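You operate a simulated robot arm through the tools that you are given. There is no shell and no other tool. Be economical: measure what you need, move in short steps, check, and stop when the job is done.

Carry out the task below with a simulated robot arm. There is one attempt and no reset: what you move stays moved.

JOB
Put things in order on the long platform top. At the end: the teal bottle stands where the brown cloth stood; the white egg stands on top of the green soap tub; the brown cloth is on the round board; the silver strainer stands where the pink glass stood; the pink glass stands where the teal bottle stood; whatever was shut is shut again. Leave all else as you found it, and nothing knocked over.
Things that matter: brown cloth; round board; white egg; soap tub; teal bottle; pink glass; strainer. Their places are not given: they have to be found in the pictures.

Only the result counts: the job must be done as asked and must still hold three seconds after the hand-in. Knocking over, shifting, dropping, spilling or breaking anything else fails it.

ROBOT AND FRAMES
A 7-joint arm with a two-finger parallel gripper, fixed in place. Base frame: the origin is at the foot of the arm, x ahead of it, y to its left, z up; the work surface is at about z = 85. Lengths are in cm, angles in degrees, forces in N, time in s.
With the tool pointing down near the work surface it reaches from about 30 to 70 cm from the base axis. Its first joint turns from -66.0 to 66.0 degrees. Payload 1.57 kg.
The TCP is the grasp point between the finger pads, 3 cm short of the fingertips. In the tool frame z runs along the fingers and y along their closing line. The gripper opens to 11 cm. The fingers are 2.4 cm wide and 1.2 cm thick; the gripper's body (4.8 by 11.2 cm) begins 7.8 cm behind the TCP.
Orientation is that of the tool frame in the base frame, as a unit quaternion [x, y, z, w]. With the fingers straight down and closing along the base's y, the tool's x points along the base's -x, its y along +y and its z along -z.

CONTROLS
- The arm moves only by the tool servo_tool. Its arguments are lists of equal length, an entry for each row: "dp": the shift along the base's x, y, z in units of 40 mm (1.0 is 40 mm), a list of three; "rotation": the turn, a rotation vector about the base's x, y, z in units of 8 degrees (1.0 is 8 degrees), a list of three; "gripper": the finger opening in mm, from 0 to 110. In form: {"dp": [[tx, ty, tz], ...], "rotation": [[rx, ry, rz], ...], "gripper": [gripper, ...]}. A call has 1 to 12 rows; each row shifts and turns the commanded pose from where the row before left it. A call with a number of a shift or a turn outside -1 to 1 is refused whole. A row lasts 0.2 s, in which the tool goes at most 5 cm and 8.6 degrees; a call with a longer step from one row to the next is refused whole, and so is a gripper value outside its range. Where a pose cannot be reached the arm comes as near as it can. A force on the tool above 40 N (or 10 N above the force at the start of the call, whichever is more), or a blocked arm, ends the call early, and 0.2 s more pass. The fingers move at their own pace (about 10.8 cm/s each) and stop on an object; they squeeze with about 42 N. The grip force told is the motor's: it shows also when the fingers shut on nothing. Time passes only in rows, and 0.2 s behind the last, so rows that do not move let the fingers close. It gives the time, the measured TCP pose, the force on the tool (base axes), the opening and the grip force at its end, in the units of the frame above (readings bear some noise).
- Cameras (640 x 400 px; columns grow to the right, rows downward): "scene" is fixed at [18, -41.73, 138.75]; the picture's right is [0.51, -0.86, 0.00], its down [-0.61, -0.36, -0.71] and it looks along [0.61, 0.36, -0.71] (base axes); focal length 268 px, centre (320, 200). "wrist" rides on the gripper at [-3.6, 0, -8] in the tool frame; the picture's right is [0.00, -1.00, 0.00], its down [0.97, 0.00, -0.24] and it looks along [0.24, 0.00, 0.97] (tool axes); focal length 218 px, centre (320, 200).
- grab_frame(camera): a new picture of that camera. The clock stands still meanwhile.
- probe_pixels(camera, pixels): there is no depth. For up to 12 entries [column, row, z] of the newest picture of that camera ("zoom" is the newest enlarged one), the place [x, y] in the base frame at which the ray of that pixel passes the height z, good to about 0.2 cm. The clock stands still meanwhile.
- inspect(camera, box): a new picture of the part [left, top, right, bottom] of that camera's present view, enlarged. The clock stands still meanwhile.
- close_job(): hands the job in; it is judged then, once.

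Keep the steps short. Do not move on a guess: measure, check each grasp and each placing, and mend mistakes. In all there are 80 turns and 38 pictures (those below and enlarged ones count). Leave the gripper open and the arm clear of the work at the hand-in unless told otherwise, and finish with a single line.

The tools are called after ">>>" as name(argument=value, ...) on one line, values as JSON. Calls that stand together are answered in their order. servo_tool: Moves the arm, as the interface text tells. Its arguments: {"type":"object","properties":{"dp":{"type":"array","items":{"type":"array","items":{"type":"number"}}},"rotation":{"type":"array","items":{"type":"array","items":{"type":"number"}}},"gripper":{"type":"array","items":{"type":"number"}}},"required":["dp","rotation","gripper"]} The other tools are called the same way: grab_frame (camera) takes a picture; probe_pixels (camera, pixels) gives the place at which the rays of pixels pass given heights; inspect (camera, box) takes an enlarged picture of a part of a camera's view; close_job () hands the job in.

At the start:

```text
clock: 0.0
eef_pos: [39.33, -7.85, 115.26]
ee_rot: [0.0, 1.0, 0.0, 0.001]
force: [0.2, 0.1, 0.4]
gripper_width: 11.0
grasp_force: 0.1
```

scene: 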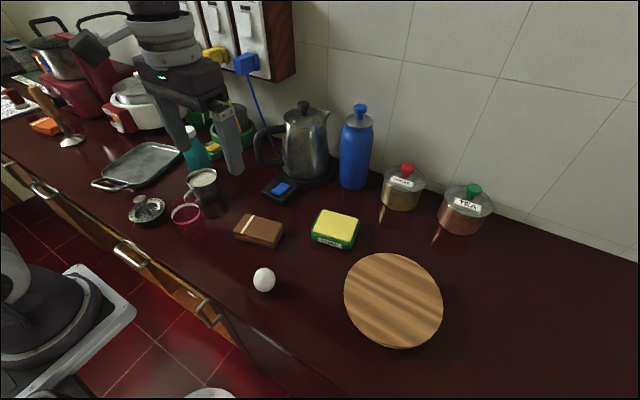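
wrist: 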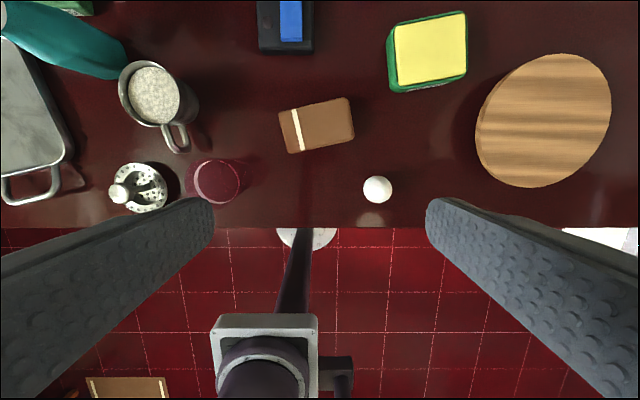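

The cloth (258,230), tub (335,229), board (393,298), egg (264,280), glass (187,218), strainer (145,208) and teal bottle (195,150) are all in the scene view. I'll enlarge both views to see details.

>>> inspect(camera="scene", box=[90, 100, 290, 240])

>>> inspect(camera="scene", box=[220, 180, 460, 360])

```text
2.86 times, centred on (190, 170) of scene
```

zoom: 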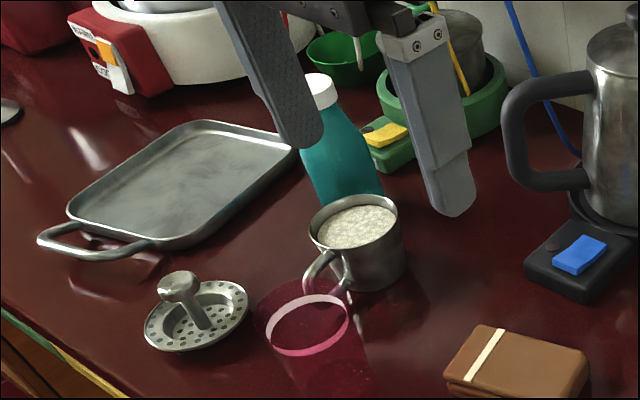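

```text
2.22 times, centred on (340, 270) of scene
```

zoom: 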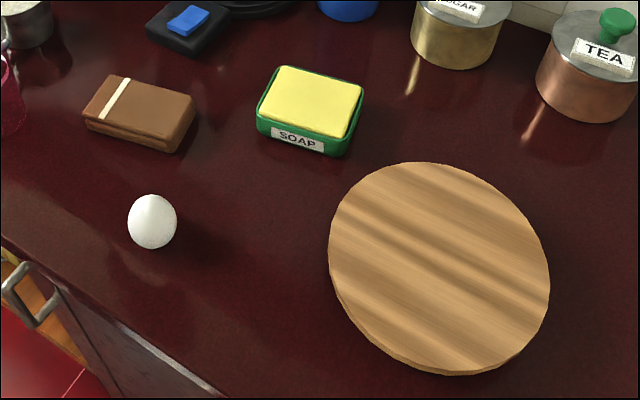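

I'll measure outlines with both cameras at table height and at guessed top heights.

>>> probe_pixels(camera="wrist", pixels=[[278, 112, 88], [348, 97, 88], [355, 138, 88], [288, 153, 88], [377, 203, 85], [377, 189, 87.5], [390, 18, 90], [465, 11, 90], [467, 73, 90], [391, 93, 85], [543, 120, 86.5], [610, 100, 86.5]])

>>> probe_pixels(camera="wrist", pixels=[[190, 181, 94], [241, 181, 94], [216, 202, 94], [216, 160, 94], [138, 188, 86], [120, 193, 90], [110, 185, 86], [166, 185, 86], [125, 60, 95], [10, 20, 90], [152, 95, 93], [180, 150, 91]])

>>> probe_pixels(camera="scene", pixels=[[234, 233, 85], [272, 248, 85], [284, 230, 88], [245, 214, 88], [264, 292, 85], [264, 280, 87.5], [311, 240, 85], [352, 249, 85], [358, 218, 89], [318, 210, 89], [393, 298, 86.5], [187, 212, 94]])

>>> probe_pixels(camera="scene", pixels=[[194, 236, 85], [172, 212, 94], [203, 210, 94], [145, 214, 86], [128, 213, 86], [165, 205, 86], [145, 200, 90], [200, 131, 100], [210, 170, 85], [203, 178, 93], [344, 293, 86.5], [442, 300, 86.5]])

```text
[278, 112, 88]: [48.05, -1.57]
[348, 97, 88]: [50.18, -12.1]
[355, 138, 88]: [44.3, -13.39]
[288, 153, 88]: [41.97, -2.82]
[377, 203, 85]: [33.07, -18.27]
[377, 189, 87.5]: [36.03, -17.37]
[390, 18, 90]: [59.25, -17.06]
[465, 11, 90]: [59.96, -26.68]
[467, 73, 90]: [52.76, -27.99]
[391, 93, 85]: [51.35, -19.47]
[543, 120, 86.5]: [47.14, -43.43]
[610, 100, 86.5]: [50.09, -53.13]
```

```text
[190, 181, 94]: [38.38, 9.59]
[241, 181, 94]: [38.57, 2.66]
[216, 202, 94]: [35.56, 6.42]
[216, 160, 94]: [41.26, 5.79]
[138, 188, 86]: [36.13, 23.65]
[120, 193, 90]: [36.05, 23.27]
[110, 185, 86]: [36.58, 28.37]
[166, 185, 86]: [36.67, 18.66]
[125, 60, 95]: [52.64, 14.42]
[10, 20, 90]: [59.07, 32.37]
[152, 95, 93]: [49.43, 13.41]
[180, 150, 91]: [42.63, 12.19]
```

```text
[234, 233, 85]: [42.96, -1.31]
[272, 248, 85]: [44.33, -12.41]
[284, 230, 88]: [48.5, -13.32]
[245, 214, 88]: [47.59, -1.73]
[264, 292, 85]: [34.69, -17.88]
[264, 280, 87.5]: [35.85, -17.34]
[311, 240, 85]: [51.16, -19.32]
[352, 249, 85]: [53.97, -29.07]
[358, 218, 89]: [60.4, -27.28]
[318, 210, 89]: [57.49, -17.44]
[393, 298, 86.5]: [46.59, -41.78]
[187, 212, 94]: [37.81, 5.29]
```

```text
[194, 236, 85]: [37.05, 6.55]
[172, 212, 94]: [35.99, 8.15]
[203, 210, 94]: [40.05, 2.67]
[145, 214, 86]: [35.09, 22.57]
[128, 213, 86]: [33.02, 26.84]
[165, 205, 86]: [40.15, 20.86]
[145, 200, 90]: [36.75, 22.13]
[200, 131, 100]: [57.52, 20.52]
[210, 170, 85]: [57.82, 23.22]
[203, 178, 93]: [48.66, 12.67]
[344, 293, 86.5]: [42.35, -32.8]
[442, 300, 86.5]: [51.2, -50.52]
```

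Cloth centre is about (46.1,-7.5), long axis near y, short axis along (0.98,0.2), top at z≈88. I move above it and turn −78.5° so the fingers close across the short side.

>>> servo_tool(dp=[[0.17, 0.009, -0.25], [0.17, 0.009, -0.25], [0.17, 0.009, -0.25], [0.17, 0.009, -0.25], [0.17, 0.009, -0.25], [0.17, 0.009, -0.25], [0.17, 0.009, -0.25], [0.17, 0.009, -0.25], [0.17, 0.009, -0.25], [0.17, 0.009, -0.25], [0, 0, 0]], rotation=[[0, 0, -0.981], [0, 0, -0.981], [0, 0, -0.981], [0, 0, -0.981], [0, 0, -0.981], [0, 0, -0.981], [0, 0, -0.981], [0, 0, -0.981], [0, 0, -0.981], [0, 0, -0.981], [0, 0, 0]], gripper=[110, 110, 110, 110, 110, 110, 110, 110, 110, 110, 110])

>>> grab_frame(camera="wrist")

>>> grab_frame(camera="scene")

```text
clock: 2.4
eef_pos: [46.2, -7.59, 105.39]
ee_rot: [0.634, 0.774, 0.0, -0.001]
force: [0.9, 0.0, 0.7]
gripper_width: 11.01
grasp_force: 0.1
```

```text
33 pictures are left
```

wrist: 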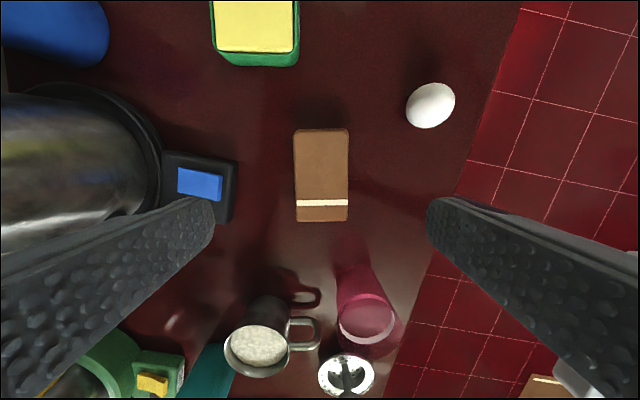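

```text
32 pictures are left
```

scene: 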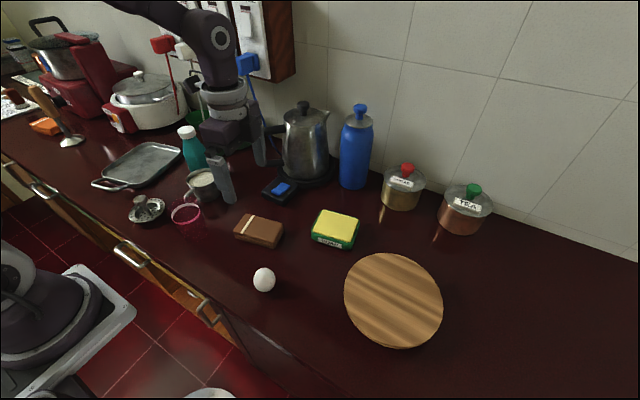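

The cloth is centred and aligned between the fingers. I narrow to 8.2 cm to clear the black box and descend.

>>> servo_tool(dp=[[0, 0, -0.6], [0, 0, -0.7], [0, 0, -0.7], [0, 0, -0.7], [0, 0, -0.7], [0, 0, -0.5], [0, 0, -0.3], [0, 0, 0], [0, 0, 0], [0, 0, 0], [0, 0, 0]], rotation=[[0, 0, 0], [0, 0, 0], [0, 0, 0], [0, 0, 0], [0, 0, 0], [0, 0, 0], [0, 0, 0], [0, 0, 0], [0, 0, 0], [0, 0, 0], [0, 0, 0]], gripper=[82, 82, 82, 82, 82, 82, 82, 82, 40, 40, 40])

```text
clock: 4.8
eef_pos: [46.13, -7.63, 88.42]
ee_rot: [0.633, 0.774, 0.001, 0.0]
force: [0.9, -0.4, 0.3]
gripper_width: 6.38
grasp_force: 42.2
```

Gripped (6.4 cm, 42 N). Lift and carry to the board centre (46.8,-42).

>>> servo_tool(dp=[[0, 0, 0.7], [0, 0, 0.9], [0, 0, 0.9], [0.02, -0.96, 0], [0.02, -0.96, 0], [0.02, -0.96, 0], [0.02, -0.96, 0], [0.02, -0.96, 0], [0.02, -0.96, 0], [0.02, -0.96, 0], [0.02, -0.96, 0], [0.02, -0.96, 0]], rotation=[[0, 0, 0], [0, 0, 0], [0, 0, 0], [0, 0, 0], [0, 0, 0], [0, 0, 0], [0, 0, 0], [0, 0, 0], [0, 0, 0], [0, 0, 0], [0, 0, 0], [0, 0, 0]], gripper=[40, 40, 40, 40, 40, 40, 40, 40, 40, 40, 40, 40])

>>> grab_frame(camera="scene")

```text
clock: 7.4
eef_pos: [46.88, -42.14, 98.44]
ee_rot: [0.632, 0.775, 0.001, -0.001]
force: [-0.7, -0.6, -0.6]
gripper_width: 6.39
grasp_force: 42.3
```

```text
31 pictures are left
```

scene: 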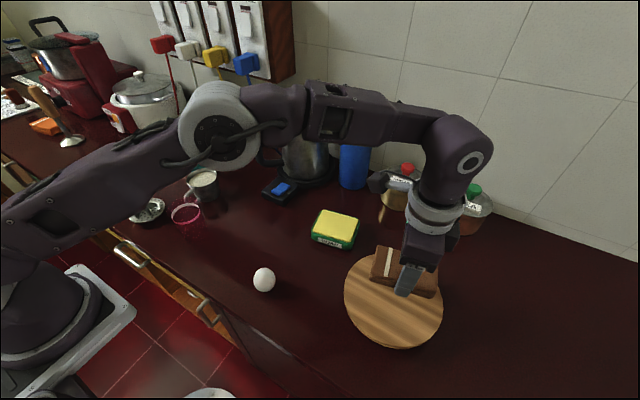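

Cloth is above the board. I lower in small steps to feel contact.

>>> servo_tool(dp=[[0, 0, -0.7], [0, 0, -0.7], [0, 0, -0.4], [0, 0, -0.12], [0, 0, -0.05], [0, 0, 0]], rotation=[[0, 0, 0], [0, 0, 0], [0, 0, 0], [0, 0, 0], [0, 0, 0], [0, 0, 0]], gripper=[40, 40, 40, 40, 40, 40])

>>> inspect(camera="scene", box=[330, 200, 490, 360])

```text
clock: 8.2
eef_pos: [47.01, -42.17, 92.35]
ee_rot: [0.632, 0.775, -0.002, 0.003]
force: [0.4, 1.0, 10.1]
gripper_width: 6.39
grasp_force: 42.0
stopped in row 3: the force on the tool passed its limit (the readings are from after the stop); the commanded pose is now the measured one
```

```text
2.50 times, centred on (410, 280) of scene
```

zoom: 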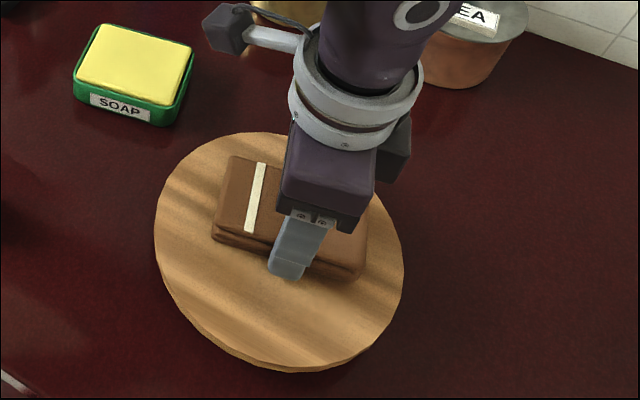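

The call stopped at z 92.35 with 10 N upward, higher than I expected. A small further step will show if it's true contact.

>>> servo_tool(dp=[[0, 0, 0], [0, 0, -0.03], [0, 0, -0.03], [0, 0, 0]], rotation=[[0, 0, 0], [0, 0, 0], [0, 0, 0], [0, 0, 0]], gripper=[40, 40, 40, 40])

>>> probe_pixels(camera="zoom", pixels=[[155, 240, 87], [155, 240, 89], [404, 275, 87], [404, 275, 89], [245, 133, 89], [245, 133, 87], [300, 365, 89], [300, 365, 87], [300, 373, 85], [213, 240, 88.9], [213, 240, 87], [355, 282, 88.9]])

```text
clock: 9.1
eef_pos: [47.06, -42.28, 92.39]
ee_rot: [0.632, 0.775, -0.002, 0.004]
force: [-2.1, 2.0, 8.6]
gripper_width: 6.38
grasp_force: 41.8
stopped in row 4: the force on the tool passed its limit (the readings are from after the stop); the commanded pose is now the measured one
```

```text
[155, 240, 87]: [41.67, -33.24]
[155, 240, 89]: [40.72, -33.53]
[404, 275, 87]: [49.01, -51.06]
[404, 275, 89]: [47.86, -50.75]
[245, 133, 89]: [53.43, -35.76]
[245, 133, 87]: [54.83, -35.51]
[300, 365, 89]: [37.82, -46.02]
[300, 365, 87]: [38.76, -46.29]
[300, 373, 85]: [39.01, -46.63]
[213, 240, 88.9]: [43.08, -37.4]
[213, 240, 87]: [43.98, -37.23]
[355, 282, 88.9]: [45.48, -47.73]
```

Contact is solid. I want to know whether it's the cloth on a raised board or the arm on a jar, so I look closer.

>>> grab_frame(camera="wrist")

>>> inspect(camera="scene", box=[340, 160, 500, 260])

```text
29 pictures are left
```

wrist: 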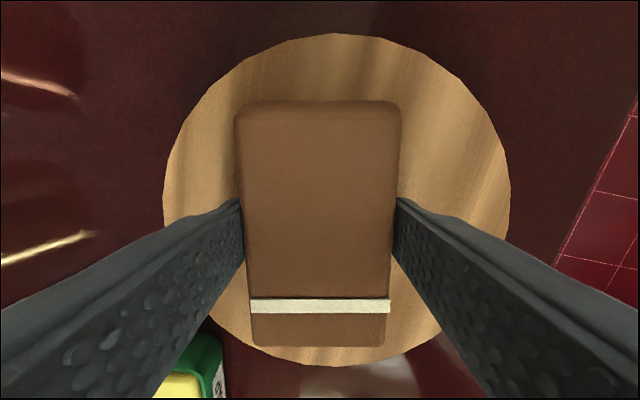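

```text
4.00 times, centred on (420, 210) of scene
```

zoom: 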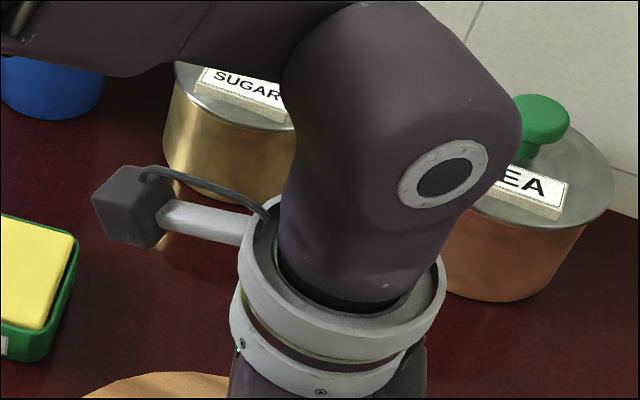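

By parallax the board's top is at about z 88.7, so the cloth truly rests on it, well inside the rim. Release and lift.

>>> servo_tool(dp=[[0, 0, 0], [0, 0, 0], [0, 0, 0], [0, 0, 0.4], [0, 0, 0.8], [0, 0, 0.9], [0, 0, 0.9]], rotation=[[0, 0, 0], [0, 0, 0], [0, 0, 0], [0, 0, 0], [0, 0, 0], [0, 0, 0], [0, 0, 0]], gripper=[68, 78, 90, 90, 90, 90, 90])

>>> grab_frame(camera="wrist")

```text
clock: 10.7
eef_pos: [47.12, -42.14, 104.28]
ee_rot: [0.632, 0.775, -0.002, 0.005]
force: [-0.2, -0.5, -0.2]
gripper_width: 9.02
grasp_force: 0.2
```

```text
27 pictures are left
```

wrist: 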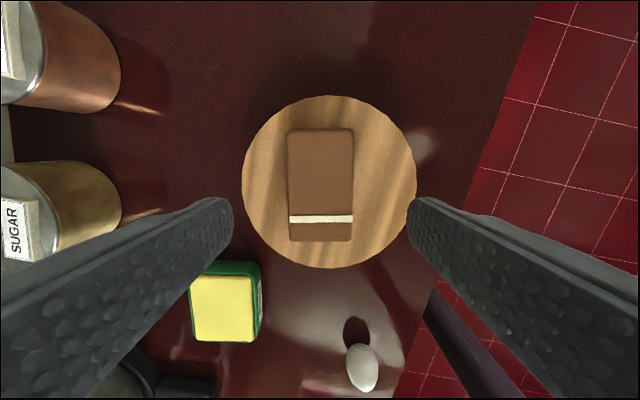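

The cloth sits on the board. Next the egg: move above (36,-17.4), keeping the yaw, and look.

>>> servo_tool(dp=[[-0.397, 0.882, 0], [-0.397, 0.882, 0], [-0.397, 0.882, 0], [-0.397, 0.882, 0], [-0.397, 0.882, 0], [-0.397, 0.882, 0], [-0.397, 0.882, 0], [0, 0, -0.5], [0, 0, 0]], rotation=[[0, 0, 0], [0, 0, 0], [0, 0, 0], [0, 0, 0], [0, 0, 0], [0, 0, 0], [0, 0, 0], [0, 0, 0], [0, 0, 0]], gripper=[90, 90, 90, 90, 90, 90, 90, 90, 90])

>>> grab_frame(camera="wrist")

>>> inspect(camera="scene", box=[220, 190, 380, 310])

```text
clock: 12.7
eef_pos: [36.06, -17.55, 102.25]
ee_rot: [0.632, 0.775, -0.002, 0.005]
force: [0.0, 0.3, -1.1]
gripper_width: 9.0
grasp_force: 0.0
```

```text
26 pictures are left
```

wrist: 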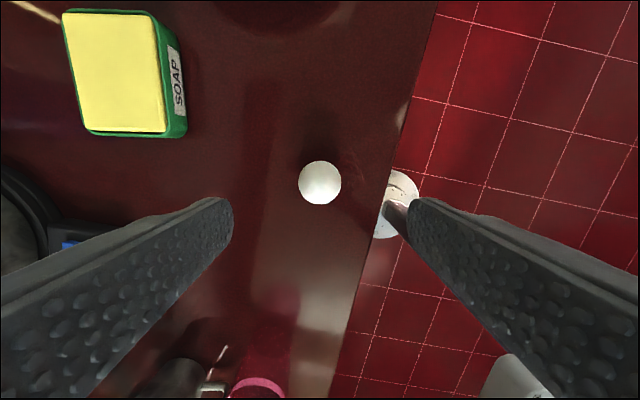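

```text
3.33 times, centred on (300, 250) of scene
```

zoom: 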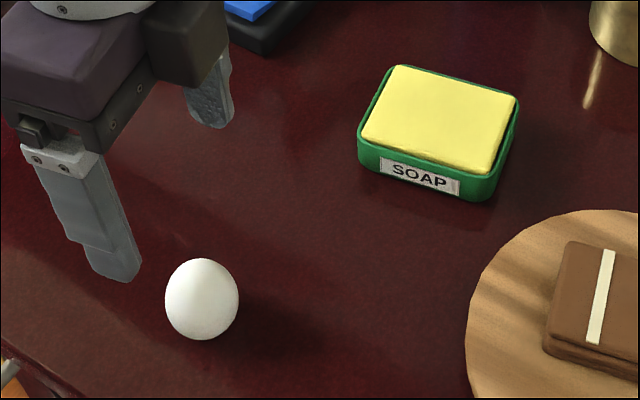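

I measure the egg and the sponge top in both views.

>>> probe_pixels(camera="wrist", pixels=[[320, 183, 87.5], [298, 183, 87.5], [342, 183, 87.5], [65, 15, 90], [150, 12, 90], [165, 130, 90], [90, 132, 90], [65, 15, 88.5], [150, 12, 88.5], [165, 130, 88.5], [90, 132, 88.5]])

>>> probe_pixels(camera="zoom", pixels=[[393, 65, 90], [518, 96, 90], [494, 172, 90], [362, 138, 90], [393, 65, 88.5], [518, 96, 88.5], [494, 172, 88.5], [362, 138, 88.5], [202, 299, 87.5], [202, 338, 85]])

```text
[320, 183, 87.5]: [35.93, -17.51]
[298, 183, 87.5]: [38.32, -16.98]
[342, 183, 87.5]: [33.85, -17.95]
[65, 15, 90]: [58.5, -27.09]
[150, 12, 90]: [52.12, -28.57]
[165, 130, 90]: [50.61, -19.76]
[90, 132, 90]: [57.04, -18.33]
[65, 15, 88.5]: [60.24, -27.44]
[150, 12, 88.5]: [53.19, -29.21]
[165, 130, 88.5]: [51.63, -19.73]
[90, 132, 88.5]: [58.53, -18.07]
```

```text
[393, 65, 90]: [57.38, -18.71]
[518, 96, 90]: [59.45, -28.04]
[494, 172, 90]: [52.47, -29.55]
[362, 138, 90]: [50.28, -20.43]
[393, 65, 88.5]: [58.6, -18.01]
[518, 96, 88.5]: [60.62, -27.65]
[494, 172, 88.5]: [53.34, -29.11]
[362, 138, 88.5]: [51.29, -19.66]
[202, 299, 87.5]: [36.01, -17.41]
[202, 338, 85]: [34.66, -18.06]
```

Both views agree: egg at (35.97,-17.5), tub top centre (55.9,-23.6) at z≈88.6. Descend with a 7 cm opening.

>>> servo_tool(dp=[[0, 0, -0.6], [0, 0, -0.7], [0, 0, -0.7], [0, 0, -0.7], [-0.02, 0.01, -0.5], [0, 0, -0.26], [0, 0, 0], [0, 0, 0], [0, 0, 0], [0, 0, 0]], rotation=[[0, 0, 0], [0, 0, 0], [0, 0, 0], [0, 0, 0], [0, 0, 0], [0, 0, 0], [0, 0, 0], [0, 0, 0], [0, 0, 0], [0, 0, 0]], gripper=[70, 70, 70, 70, 70, 70, 55, 49, 46, 46])

```text
clock: 14.9
eef_pos: [35.88, -17.5, 88.49]
ee_rot: [0.632, 0.775, -0.002, 0.004]
force: [0.5, -0.7, 0.3]
gripper_width: 4.61
grasp_force: 0.3
```

Fingers just around the egg without force. I close in small steps.

>>> servo_tool(dp=[[0, 0, 0], [0, 0, 0], [0, 0, 0]], rotation=[[0, 0, 0], [0, 0, 0], [0, 0, 0]], gripper=[44, 43, 43])

```text
clock: 15.7
eef_pos: [35.81, -17.57, 88.33]
ee_rot: [0.632, 0.775, -0.002, 0.004]
force: [0.2, -0.2, 0.1]
gripper_width: 4.48
grasp_force: 11.8
```

The egg is held lightly (4.48 cm, 12 N). Lift and carry over the tub.

>>> servo_tool(dp=[[0, 0, 0.2], [0, 0, 0.5], [0, 0, 0.7], [0, 0, 0.7], [0.4, -0.12, 0.05], [0.8, -0.245, 0], [0.8, -0.245, 0], [0.8, -0.245, 0], [0.8, -0.245, 0], [0.8, -0.245, 0], [0.6, -0.18, 0], [0, 0, 0]], rotation=[[0, 0, 0], [0, 0, 0], [0, 0, 0], [0, 0, 0], [0, 0, 0], [0, 0, 0], [0, 0, 0], [0, 0, 0], [0, 0, 0], [0, 0, 0], [0, 0, 0], [0, 0, 0]], gripper=[42.5, 42.5, 42.5, 42.5, 42.5, 42.5, 42.5, 42.5, 42.5, 42.5, 42.5, 42.5])

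>>> grab_frame(camera="wrist")

```text
clock: 18.3
eef_pos: [55.7, -23.66, 96.92]
ee_rot: [0.633, 0.774, -0.003, 0.004]
force: [-0.6, 0.0, -0.8]
gripper_width: 4.48
grasp_force: 12.0
```

```text
24 pictures are left
```

wrist: 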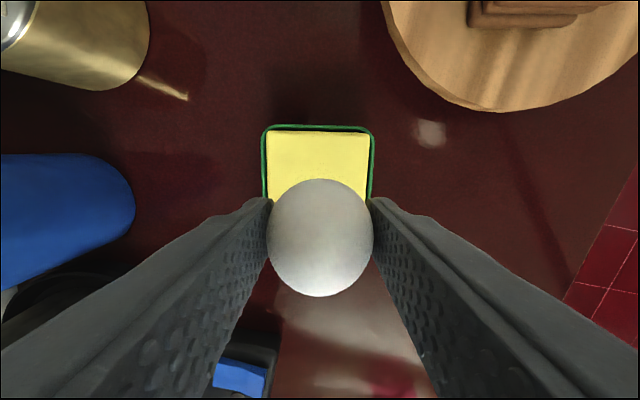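

Egg is centred over the sponge. Lower to just above, then creep.

>>> servo_tool(dp=[[0.02, 0, -0.35], [0.02, 0, -0.4], [0, 0, -0.3], [0, 0, -0.12], [0, 0, 0]], rotation=[[0, 0, 0], [0, 0, 0], [0, 0, 0], [0, 0, 0], [0, 0, 0]], gripper=[42.5, 42.5, 42.5, 42.5, 42.5])

>>> inspect(camera="scene", box=[280, 170, 390, 260])

```text
clock: 19.5
eef_pos: [56.0, -23.83, 92.28]
ee_rot: [0.632, 0.775, -0.002, 0.004]
force: [-0.5, -0.7, -1.6]
gripper_width: 4.46
grasp_force: 12.2
```

```text
4.44 times, centred on (335, 215) of scene
```

zoom: 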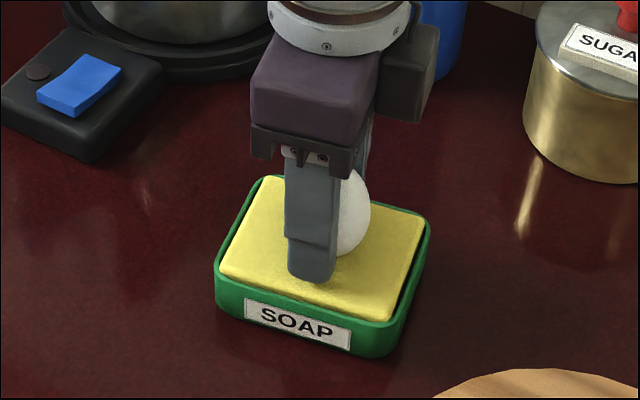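

Very near. Creep in 1 mm steps and read the force.

>>> servo_tool(dp=[[0, 0, -0.03], [0, 0, -0.03], [0, 0, 0]], rotation=[[0, 0, 0], [0, 0, 0], [0, 0, 0]], gripper=[42.5, 42.5, 42.5])

```text
clock: 20.3
eef_pos: [56.05, -23.63, 92.21]
ee_rot: [0.632, 0.775, -0.001, 0.005]
force: [-0.2, -2.2, 8.1]
gripper_width: 4.49
grasp_force: 12.0
```

Contact (8 N). Ease back slightly, open slowly, then rise.

>>> servo_tool(dp=[[0, 0, 0.025], [0, 0, 0], [0, 0, 0], [0, 0, 0], [0, 0, 0], [0, 0, 0], [0, 0, 0]], rotation=[[0, 0, 0], [0, 0, 0], [0, 0, 0], [0, 0, 0], [0, 0, 0], [0, 0, 0], [0, 0, 0]], gripper=[43, 45, 47, 51, 58, 68, 68])

>>> inspect(camera="wrist", box=[160, 100, 480, 400])

```text
clock: 21.9
eef_pos: [55.95, -23.47, 92.22]
ee_rot: [0.632, 0.775, -0.002, 0.005]
force: [0.2, 0.8, 0.7]
gripper_width: 6.78
grasp_force: 0.0
```

```text
1.33 times, centred on (320, 250) of wrist
```

zoom: 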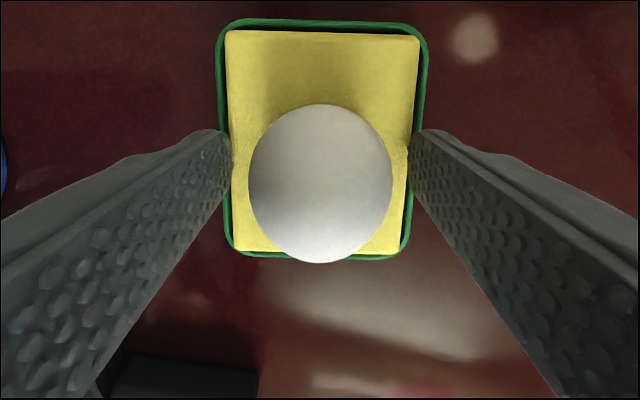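

The egg stands freely. Rise high and move toward the bottle to see it from above.

>>> servo_tool(dp=[[0, 0, 0.3], [0, 0, 0.7], [0, 0, 1], [0, 0, 1], [0, 0, 1], [0, 0, 1], [0, 0, 1], [-0.5, 0.8, 0], [-0.4, 0.9, 0], [-0.3, 0.9, 0], [-0.2, 0.9, 0], [0, 0.9, 0]], rotation=[[0, 0, 0], [0, 0, 0], [0, 0, 0], [0, 0, 0], [0, 0, 0], [0, 0, 0], [0, 0, 0], [0, 0, 0], [0, 0, 0], [0, 0, 0], [0, 0, 0], [0, 0, 0]], gripper=[68, 68, 68, 68, 68, 68, 68, 68, 68, 68, 68, 68])

>>> servo_tool(dp=[[0, 0.9, 0], [0, 0.9, 0], [0, 0.5, 0], [0, 0, 0]], rotation=[[0, 0, -0.3], [0, 0, -0.5], [0, 0, -0.5], [0, 0, -0.14]], gripper=[68, 68, 68, 68])

>>> grab_frame(camera="wrist")

>>> grab_frame(camera="scene")

```text
clock: 24.5
eef_pos: [50.39, -6.02, 116.19]
ee_rot: [0.633, 0.774, -0.002, 0.004]
force: [0.0, 1.0, 0.3]
gripper_width: 6.8
grasp_force: 0.2
```

```text
clock: 25.5
eef_pos: [50.34, 3.36, 116.09]
ee_rot: [0.707, 0.707, -0.002, 0.004]
force: [-0.4, -0.1, -0.1]
gripper_width: 6.8
grasp_force: 0.0
```

```text
21 pictures are left
```

wrist: 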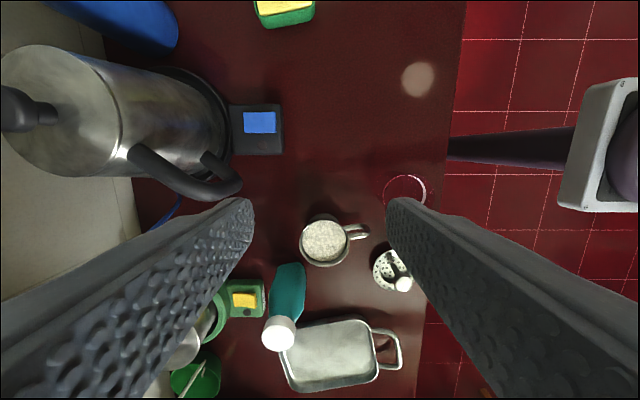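

```text
20 pictures are left
```

scene: 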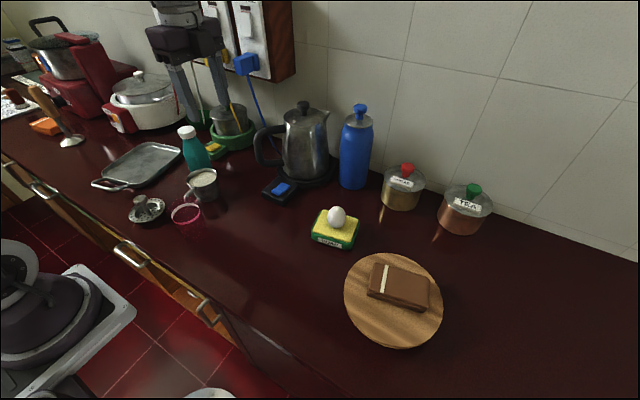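

I triangulate the bottle's cap and body; enlarge the scene there.

>>> inspect(camera="scene", box=[120, 110, 260, 240])

>>> probe_pixels(camera="wrist", pixels=[[278, 335, 98], [278, 335, 100], [278, 335, 102], [262, 335, 100], [296, 335, 100], [274, 264, 85], [306, 264, 85], [325, 240, 93], [325, 219, 85], [367, 231, 91], [245, 300, 87]])

>>> probe_pixels(camera="scene", pixels=[[187, 130, 98], [187, 130, 100], [187, 130, 102], [177, 131, 100], [197, 130, 100]])

```text
3.08 times, centred on (190, 175) of scene
```

zoom: 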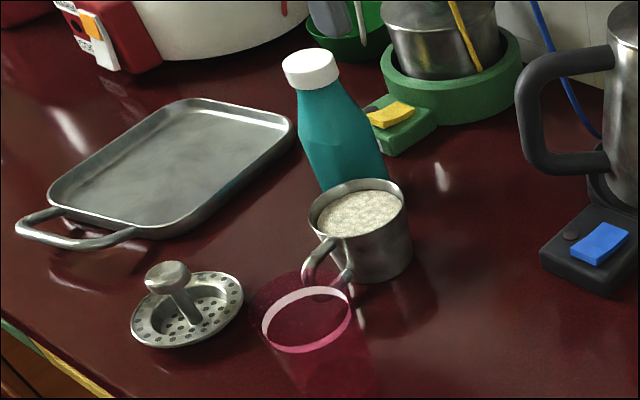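

```text
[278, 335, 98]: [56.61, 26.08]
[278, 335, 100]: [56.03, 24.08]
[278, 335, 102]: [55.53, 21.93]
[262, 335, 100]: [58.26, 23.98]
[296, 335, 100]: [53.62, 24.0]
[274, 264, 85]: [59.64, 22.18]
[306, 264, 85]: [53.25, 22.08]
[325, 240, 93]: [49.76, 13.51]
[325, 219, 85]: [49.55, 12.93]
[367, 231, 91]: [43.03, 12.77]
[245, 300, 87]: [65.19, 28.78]
```

```text
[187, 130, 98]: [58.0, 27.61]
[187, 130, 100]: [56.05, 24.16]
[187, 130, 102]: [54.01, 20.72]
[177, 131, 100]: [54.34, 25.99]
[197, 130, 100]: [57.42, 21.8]
```

Cap top is at z=100, (56.05,24.1). I check the bottle's profile to choose the grip height.

>>> inspect(camera="wrist", box=[200, 200, 440, 400])

```text
2.00 times, centred on (320, 300) of wrist
```

zoom: 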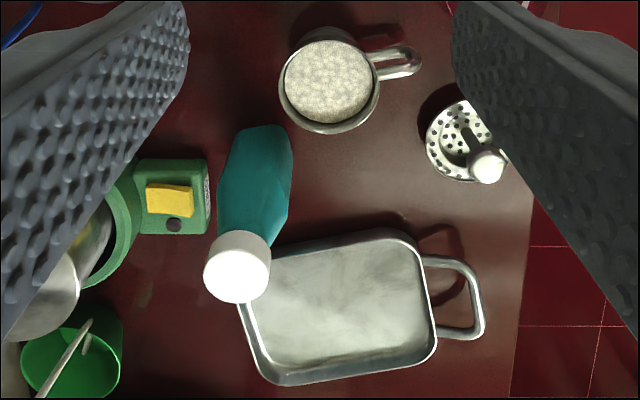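

The bottle is a cylinder (Ø≈6.5) up to z≈94.5, so I'll grip at TCP z≈93.2 closing along x. Move above it first.

>>> servo_tool(dp=[[0.238, 0.864, 0], [0.238, 0.864, 0], [0.238, 0.864, 0], [0.238, 0.864, 0], [0.238, 0.864, 0], [0.238, 0.864, 0], [0, 0, -0.6], [0, 0, -0.6], [0, 0, 0]], rotation=[[0, 0, 0], [0, 0, 0], [0, 0, 0], [0, 0, 0], [0, 0, 0], [0, 0, 0], [0, 0, 0], [0, 0, 0], [0, 0, 0]], gripper=[92, 92, 92, 92, 92, 92, 92, 92, 92])

>>> grab_frame(camera="wrist")

```text
clock: 27.5
eef_pos: [56.16, 24.04, 111.34]
ee_rot: [0.707, 0.707, -0.003, 0.004]
force: [-0.6, -0.4, 0.2]
gripper_width: 9.17
grasp_force: 0.1
```

```text
17 pictures are left
```

wrist: 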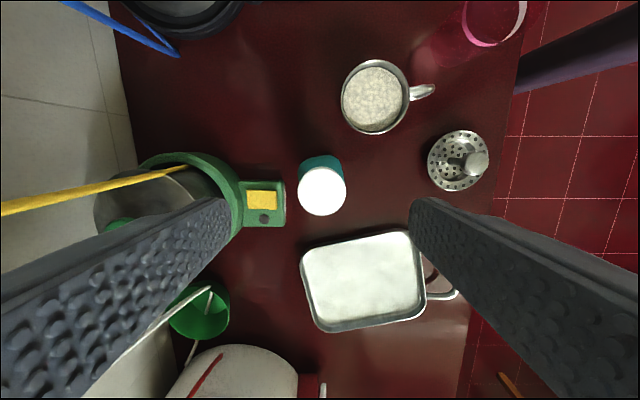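

I verify the bottle's centre and neighbours' clearance.

>>> probe_pixels(camera="wrist", pixels=[[322, 191, 100], [299, 191, 100], [346, 191, 100], [286, 205, 87], [286, 205, 85], [240, 180, 90], [302, 250, 88], [460, 160, 86], [428, 160, 86], [490, 160, 86], [475, 163, 90], [300, 165, 88]])

```text
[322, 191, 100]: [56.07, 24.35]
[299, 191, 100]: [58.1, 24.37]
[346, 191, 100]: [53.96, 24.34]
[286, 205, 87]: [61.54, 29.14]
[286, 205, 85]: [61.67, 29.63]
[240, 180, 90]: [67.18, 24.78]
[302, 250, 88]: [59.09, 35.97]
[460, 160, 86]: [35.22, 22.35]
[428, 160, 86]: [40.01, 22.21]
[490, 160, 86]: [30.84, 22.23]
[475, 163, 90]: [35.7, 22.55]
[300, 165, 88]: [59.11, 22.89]
```

Bottle at (56.05,24.25); pad edge x≈61.5 is clear. Descend at 8.2 cm opening and close gradually.

>>> servo_tool(dp=[[0, 0.03, -0.6], [0, 0.02, -0.7], [0, 0, -0.8], [0, 0, -0.8], [0, 0, -0.7], [0, 0, -0.55], [0, 0, -0.37], [0, 0, 0], [0, 0, 0], [0, 0, 0], [0, 0, 0]], rotation=[[0, 0, 0], [0, 0, 0], [0, 0, 0], [0, 0, 0], [0, 0, 0], [0, 0, 0], [0, 0, 0], [0, 0, 0], [0, 0, 0], [0, 0, 0], [0, 0, 0]], gripper=[82, 82, 82, 82, 82, 82, 82, 76, 70, 60, 50])

```text
clock: 29.9
eef_pos: [56.09, 24.13, 93.23]
ee_rot: [0.707, 0.707, -0.003, 0.004]
force: [-0.3, -0.2, 0.4]
gripper_width: 5.4
grasp_force: 42.0
```

Width 5.4 cm — I check it is steady, with a small test lift.

>>> servo_tool(dp=[[0, 0, 0], [0, 0, 0.2], [0, 0, 0.2], [0, 0, 0]], rotation=[[0, 0, 0], [0, 0, 0], [0, 0, 0], [0, 0, 0]], gripper=[45, 45, 45, 45])

>>> inspect(camera="scene", box=[120, 90, 260, 210])

```text
clock: 30.9
eef_pos: [56.08, 24.2, 94.87]
ee_rot: [0.707, 0.707, -0.002, 0.004]
force: [-0.7, -0.2, -1.6]
gripper_width: 5.42
grasp_force: 42.3
```

```text
3.33 times, centred on (190, 150) of scene
```

zoom: 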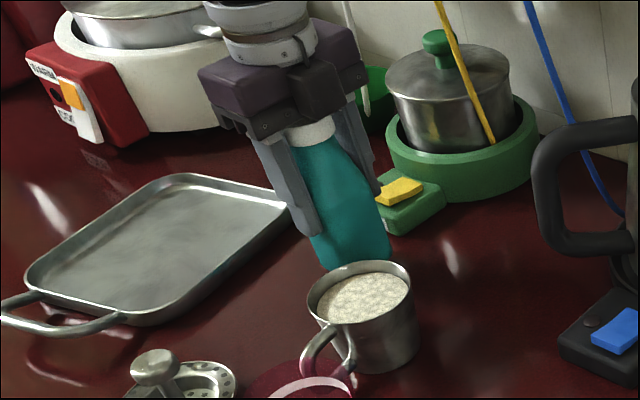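

The bottle is lifted cleanly. Raise to clear the cup, then carry to the cloth's old place (46.1,-7.55).

>>> servo_tool(dp=[[0, 0, 0.6], [0, 0, 0.8], [0, 0, 0.9], [0, 0, 0.75], [-0.277, -0.85, 0], [-0.277, -0.88, 0], [-0.277, -0.88, 0], [-0.277, -0.88, 0], [-0.277, -0.88, 0], [-0.277, -0.88, 0], [-0.277, -0.88, 0], [-0.277, -0.88, 0]], rotation=[[0, 0, 0], [0, 0, 0], [0, 0, 0], [0, 0, 0], [0, 0, 0], [0, 0, 0], [0, 0, 0], [0, 0, 0], [0, 0, 0], [0, 0, 0], [0, 0, 0], [0, 0, 0]], gripper=[45, 45, 45, 45, 45, 45, 45, 45, 45, 45, 45, 45])

>>> servo_tool(dp=[[-0.279, -0.93, 0], [0, 0, -0.8], [0, 0, -0.8], [0, 0, -0.8], [0, 0, 0]], rotation=[[0, 0, 0], [0, 0, 0], [0, 0, 0], [0, 0, 0], [0, 0, 0]], gripper=[45, 45, 45, 45, 45])

>>> grab_frame(camera="scene")

```text
clock: 33.5
eef_pos: [47.39, -3.67, 107.13]
ee_rot: [0.707, 0.707, -0.003, 0.004]
force: [0.4, -0.1, -1.0]
gripper_width: 5.4
grasp_force: 42.4
```

```text
clock: 34.7
eef_pos: [46.05, -7.6, 97.77]
ee_rot: [0.706, 0.708, -0.003, 0.003]
force: [-0.6, 0.4, -0.5]
gripper_width: 5.42
grasp_force: 42.2
```

```text
15 pictures are left
```

scene: 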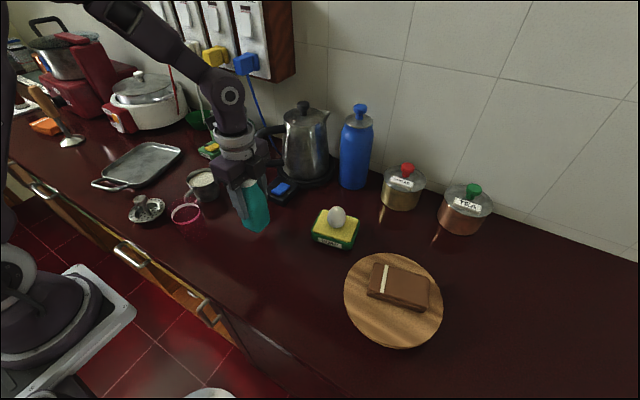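

Lower to just above the top, then creep to contact.

>>> servo_tool(dp=[[0, 0, -0.5], [0, 0, -0.4], [0, 0, -0.16], [0, 0, -0.04], [0, 0, -0.03], [0, 0, 0]], rotation=[[0, 0, 0], [0, 0, 0], [0, 0, 0], [0, 0, 0], [0, 0, 0], [0, 0, 0]], gripper=[45, 45, 45, 45, 45, 45])

```text
clock: 36.1
eef_pos: [46.03, -7.59, 93.22]
ee_rot: [0.707, 0.707, -0.002, 0.006]
force: [-0.9, 1.3, 31.1]
gripper_width: 5.4
grasp_force: 42.0
```

Contact (31 N). Ease up a hair, open slowly, then rise straight up.

>>> servo_tool(dp=[[0, 0, 0.02], [0, 0, 0], [0, 0, 0], [0, 0, 0], [0, 0, 0], [0, 0, 0.4], [0, 0, 0.8], [0, 0, 0.9], [0, 0, 0.9], [0, 0, 0.9], [0, 0, 0.9], [0, 0, 0]], rotation=[[0, 0, 0], [0, 0, 0], [0, 0, 0], [0, 0, 0], [0, 0, 0], [0, 0, 0], [0, 0, 0], [0, 0, 0], [0, 0, 0], [0, 0, 0], [0, 0, 0], [0, 0, 0]], gripper=[52, 56, 62, 70, 80, 80, 80, 80, 80, 80, 80, 80])

>>> grab_frame(camera="wrist")

```text
clock: 38.7
eef_pos: [46.09, -7.45, 112.45]
ee_rot: [0.707, 0.707, -0.003, 0.004]
force: [-0.3, 0.1, 0.9]
gripper_width: 8.0
grasp_force: 0.0
```

```text
14 pictures are left
```

wrist: 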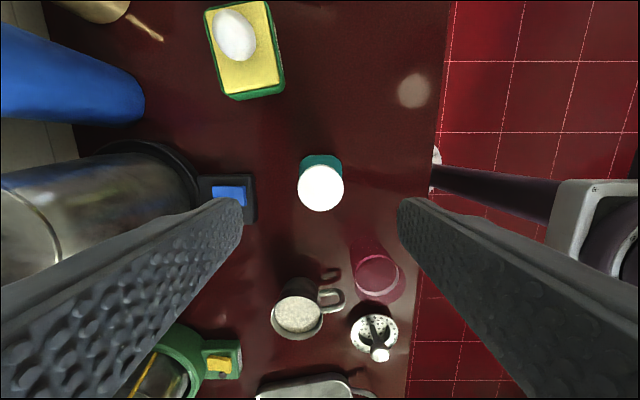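

The bottle stands well. Now triangulate the glass rim and base.

>>> inspect(camera="wrist", box=[260, 210, 460, 370])

>>> inspect(camera="scene", box=[120, 170, 240, 250])

```text
2.50 times, centred on (360, 290) of wrist
```

zoom: 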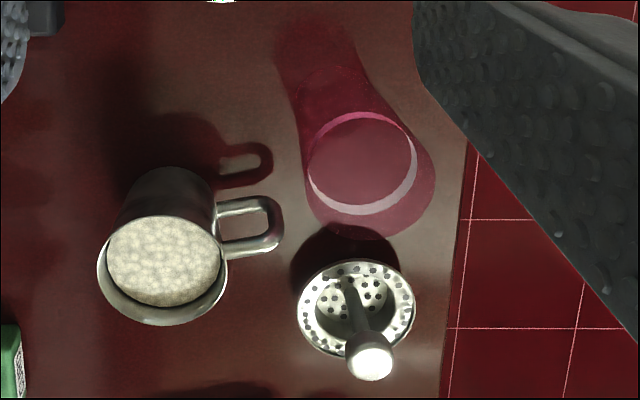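

```text
5.00 times, centred on (180, 210) of scene
```

zoom: 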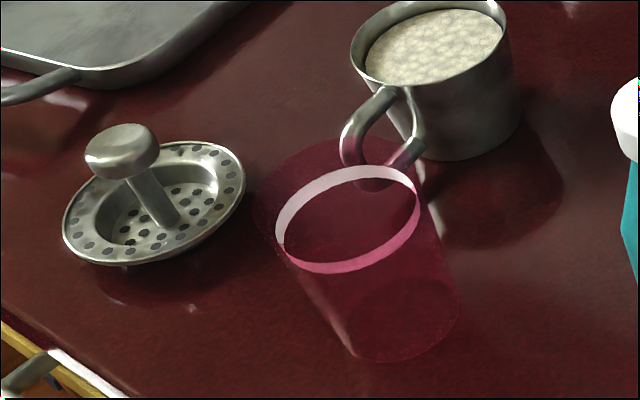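

The ring inside may be a liquid level below the real rim, so I triangulate both circles.

>>> probe_pixels(camera="wrist", pixels=[[376.8, 275.2, 91], [376.8, 275.2, 93], [376.8, 275.2, 95], [379.6, 280.8, 93], [379.6, 280.8, 95], [379.6, 280.8, 97], [406, 281, 95], [353, 281, 95], [388, 339, 86.5], [369, 339, 86.5], [379.5, 353.5, 91], [374, 333.5, 86]])

>>> probe_pixels(camera="zoom", pixels=[[347, 217, 91], [347, 217, 93], [347, 217, 95], [337, 200, 93], [337, 200, 95], [337, 200, 97], [403, 325, 85], [155, 204, 86], [122, 150, 90], [122, 150, 92], [390, 362, 85], [65, 240, 86]])

```text
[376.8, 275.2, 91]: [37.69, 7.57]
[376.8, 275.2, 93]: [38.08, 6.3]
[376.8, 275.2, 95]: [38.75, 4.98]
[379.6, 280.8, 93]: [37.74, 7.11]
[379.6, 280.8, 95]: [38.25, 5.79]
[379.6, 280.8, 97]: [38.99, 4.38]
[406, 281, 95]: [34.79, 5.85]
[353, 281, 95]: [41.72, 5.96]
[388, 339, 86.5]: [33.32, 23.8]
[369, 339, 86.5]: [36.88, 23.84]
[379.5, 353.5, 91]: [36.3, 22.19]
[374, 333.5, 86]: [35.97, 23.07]
```

```text
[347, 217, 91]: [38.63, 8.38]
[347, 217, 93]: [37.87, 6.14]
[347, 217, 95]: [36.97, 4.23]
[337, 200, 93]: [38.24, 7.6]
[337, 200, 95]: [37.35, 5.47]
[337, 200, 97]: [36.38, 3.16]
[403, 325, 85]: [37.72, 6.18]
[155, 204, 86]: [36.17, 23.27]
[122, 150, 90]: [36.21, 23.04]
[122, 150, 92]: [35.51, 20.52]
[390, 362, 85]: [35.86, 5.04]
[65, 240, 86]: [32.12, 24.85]
```

Rim ≈ z 93–94.5, centre (37.9,6.15), Ø≈7 — it tapers to the base. Move over it and descend partly, open 9 cm.

>>> servo_tool(dp=[[-0.512, 0.847, 0], [-0.512, 0.847, 0], [-0.512, 0.847, 0], [-0.512, 0.847, 0], [0, 0, -0.8], [0, 0, -0.8], [0, 0, -0.8], [0, 0, 0]], rotation=[[0, 0, 0], [0, 0, 0], [0, 0, 0], [0, 0, 0], [0, 0, 0], [0, 0, 0], [0, 0, 0], [0, 0, 0]], gripper=[90, 90, 90, 90, 90, 90, 90, 90])

>>> grab_frame(camera="wrist")

```text
clock: 40.5
eef_pos: [37.91, 5.95, 102.88]
ee_rot: [0.707, 0.707, -0.002, 0.003]
force: [-0.7, -0.3, -0.8]
gripper_width: 9.0
grasp_force: 0.1
```

```text
11 pictures are left
```

wrist: 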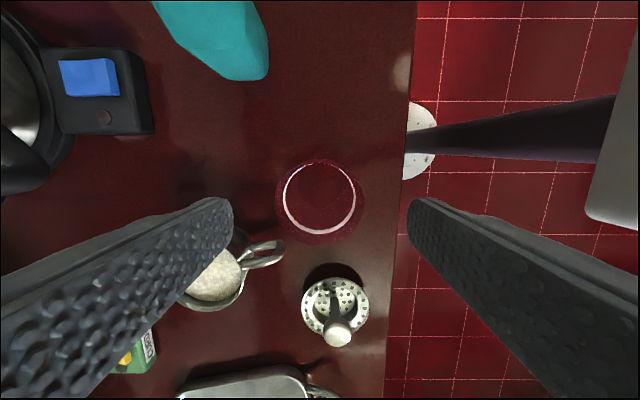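

Centred. I check handle clearance and the rim y.

>>> probe_pixels(camera="wrist", pixels=[[284, 244, 92], [270, 240, 92], [235, 232, 93], [319, 199, 93], [319, 202, 94.5], [340, 333, 91], [335, 306, 86], [302, 306, 86], [369, 306, 86]])

```text
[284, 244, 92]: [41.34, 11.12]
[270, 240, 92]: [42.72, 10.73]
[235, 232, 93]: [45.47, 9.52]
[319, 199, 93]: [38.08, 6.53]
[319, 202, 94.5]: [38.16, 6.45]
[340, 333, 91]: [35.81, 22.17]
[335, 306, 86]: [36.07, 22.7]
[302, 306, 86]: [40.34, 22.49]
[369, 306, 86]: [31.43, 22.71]
```

Glass at (38.05,6.35), clear of the handle. Descend and close in steps.

>>> servo_tool(dp=[[0.03, 0.085, -0.5], [0, 0, -0.6], [0, 0, -0.7], [0, 0, -0.6], [0, 0, -0.47], [0, 0, 0], [0, 0, 0], [0, 0, 0], [0, 0, 0]], rotation=[[0, 0, 0], [0, 0, 0], [0, 0, 0], [0, 0, 0], [0, 0, 0], [0, 0, 0], [0, 0, 0], [0, 0, 0], [0, 0, 0]], gripper=[86, 86, 86, 86, 86, 80, 74, 69, 67])

```text
clock: 42.5
eef_pos: [38.11, 6.42, 91.03]
ee_rot: [0.707, 0.707, -0.003, 0.004]
force: [0.1, 0.5, -0.3]
gripper_width: 7.05
grasp_force: 42.4
```

Gripped at 7.05 cm. Small test lift, then look.

>>> servo_tool(dp=[[0, 0, 0.15], [0, 0, 0.3], [0, 0, 0.3], [0, 0, 0]], rotation=[[0, 0, 0], [0, 0, 0], [0, 0, 0], [0, 0, 0]], gripper=[67, 67, 67, 67])

>>> inspect(camera="scene", box=[120, 140, 260, 250])

```text
clock: 43.5
eef_pos: [37.95, 6.39, 94.15]
ee_rot: [0.707, 0.707, -0.002, 0.004]
force: [0.1, 0.1, -0.9]
gripper_width: 7.02
grasp_force: 42.6
```

```text
3.64 times, centred on (190, 195) of scene
```

zoom: 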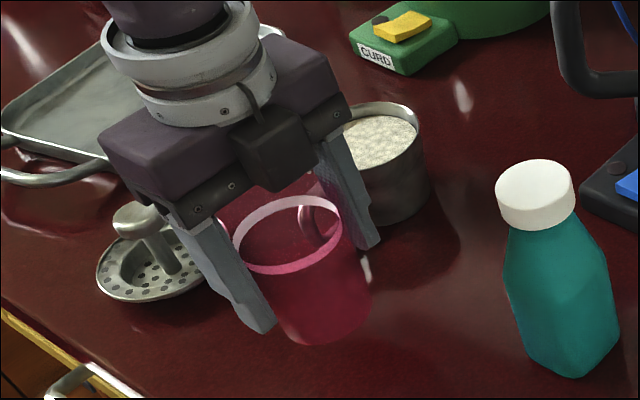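

The glass is upright in the grip. Raise over the cup height and carry to (56.05,24.25).

>>> servo_tool(dp=[[0, 0, 0.5], [0, 0, 0.7], [0, 0, 0.7], [0, 0, 0.6], [0.35, 0.35, 0], [0.65, 0.64, 0], [0.7, 0.69, 0], [0.7, 0.69, 0], [0.7, 0.69, 0], [0.7, 0.69, 0], [0.45, 0.45, 0], [0.28, 0.27, 0]], rotation=[[0, 0, 0], [0, 0, 0], [0, 0, 0], [0, 0, 0], [0, 0, 0], [0, 0, 0], [0, 0, 0], [0, 0, 0], [0, 0, 0], [0, 0, 0], [0, 0, 0], [0, 0, 0]], gripper=[67, 67, 67, 67, 67, 67, 67, 67, 67, 67, 67, 67])

>>> grab_frame(camera="wrist")

```text
clock: 46.1
eef_pos: [56.12, 24.06, 104.27]
ee_rot: [0.707, 0.707, -0.002, 0.004]
force: [0.0, 0.2, -0.8]
gripper_width: 7.05
grasp_force: 41.5
```

```text
9 pictures are left
```

wrist: 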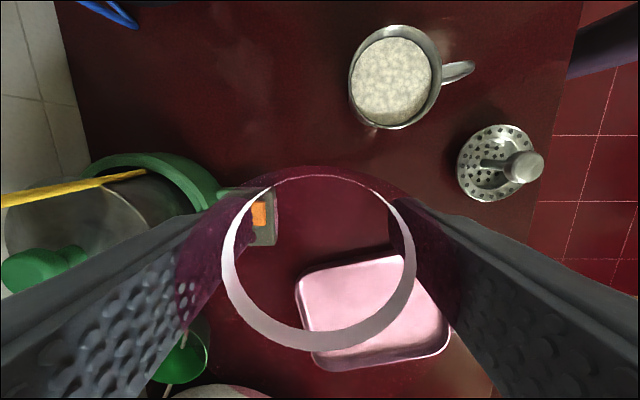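

Over the spot. Lower to just above contact, then creep.

>>> servo_tool(dp=[[-0.01, 0.035, -0.5], [0, 0, -0.8], [0, 0, -0.8], [0, 0, -0.7], [0, 0, -0.4], [0, 0, -0.04], [0, 0, -0.04], [0, 0, 0]], rotation=[[0, 0, 0], [0, 0, 0], [0, 0, 0], [0, 0, 0], [0, 0, 0], [0, 0, 0], [0, 0, 0], [0, 0, 0]], gripper=[67, 67, 67, 67, 67, 67, 67, 67])

```text
clock: 47.9
eef_pos: [56.18, 24.29, 91.12]
ee_rot: [0.707, 0.707, -0.002, 0.004]
force: [-1.1, -0.5, 1.0]
gripper_width: 7.02
grasp_force: 41.9
```

>>> servo_tool(dp=[[-0.02, 0, -0.025], [0, 0, -0.025], [0, 0, 0]], rotation=[[0, 0, 0], [0, 0, 0], [0, 0, 0]], gripper=[67, 67, 67])

```text
clock: 48.7
eef_pos: [56.1, 24.26, 91.0]
ee_rot: [0.707, 0.707, -0.001, 0.004]
force: [-3.9, -2.6, 23.3]
gripper_width: 7.01
grasp_force: 42.0
```

Contact (23 N). Release gently and rise.

>>> servo_tool(dp=[[0, 0, 0.015], [0, 0, 0], [0, 0, 0], [0, 0, 0], [0, 0, 0.3], [0, 0, 0.7], [0, 0, 0.9], [0, 0, 0.9], [0, 0, 0.9], [-0.5, -0.03, 0], [-0.9, -0.06, 0], [-0.9, -0.06, 0]], rotation=[[0, 0, 0], [0, 0, 0], [0, 0, 0], [0, 0, 0], [0, 0, 0], [0, 0, 0], [0, 0, 0], [0, 0, 0], [0, 0, 0], [0, 0, 0], [0, 0, 0], [0, 0, 0]], gripper=[70, 73, 77, 80, 80, 80, 80, 80, 80, 80, 80, 80])

>>> servo_tool(dp=[[-0.9, -0.08, 0], [-0.9, -0.08, -0.2], [-0.92, -0.08, -0.4], [0, 0, -0.4], [0, 0, 0]], rotation=[[0, 0, 0], [0, 0, 0], [0, 0, 0], [0, 0, 0], [0, 0, 0]], gripper=[70, 60, 52, 52, 52])

>>> grab_frame(camera="wrist")

>>> grab_frame(camera="scene")

```text
clock: 51.3
eef_pos: [46.94, 23.8, 105.75]
ee_rot: [0.707, 0.707, -0.002, 0.003]
force: [-0.5, -0.9, -0.6]
gripper_width: 8.0
grasp_force: 0.0
```

```text
clock: 52.5
eef_pos: [36.04, 22.88, 101.82]
ee_rot: [0.707, 0.707, -0.002, 0.003]
force: [0.6, -0.1, 0.1]
gripper_width: 5.21
grasp_force: 0.0
```

```text
8 pictures are left
```

wrist: 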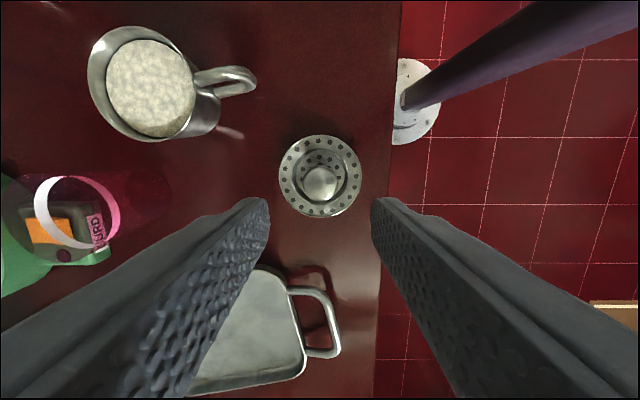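

```text
7 pictures are left
```

scene: 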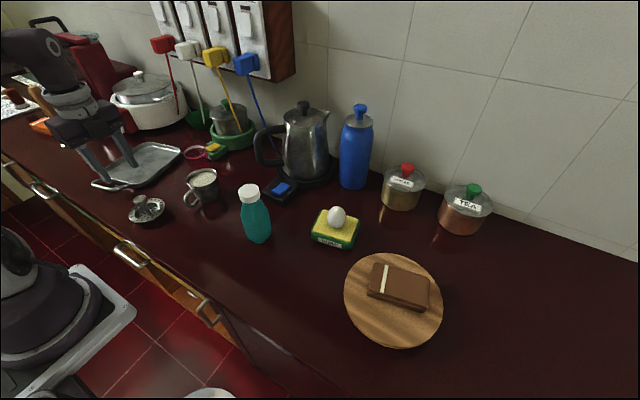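

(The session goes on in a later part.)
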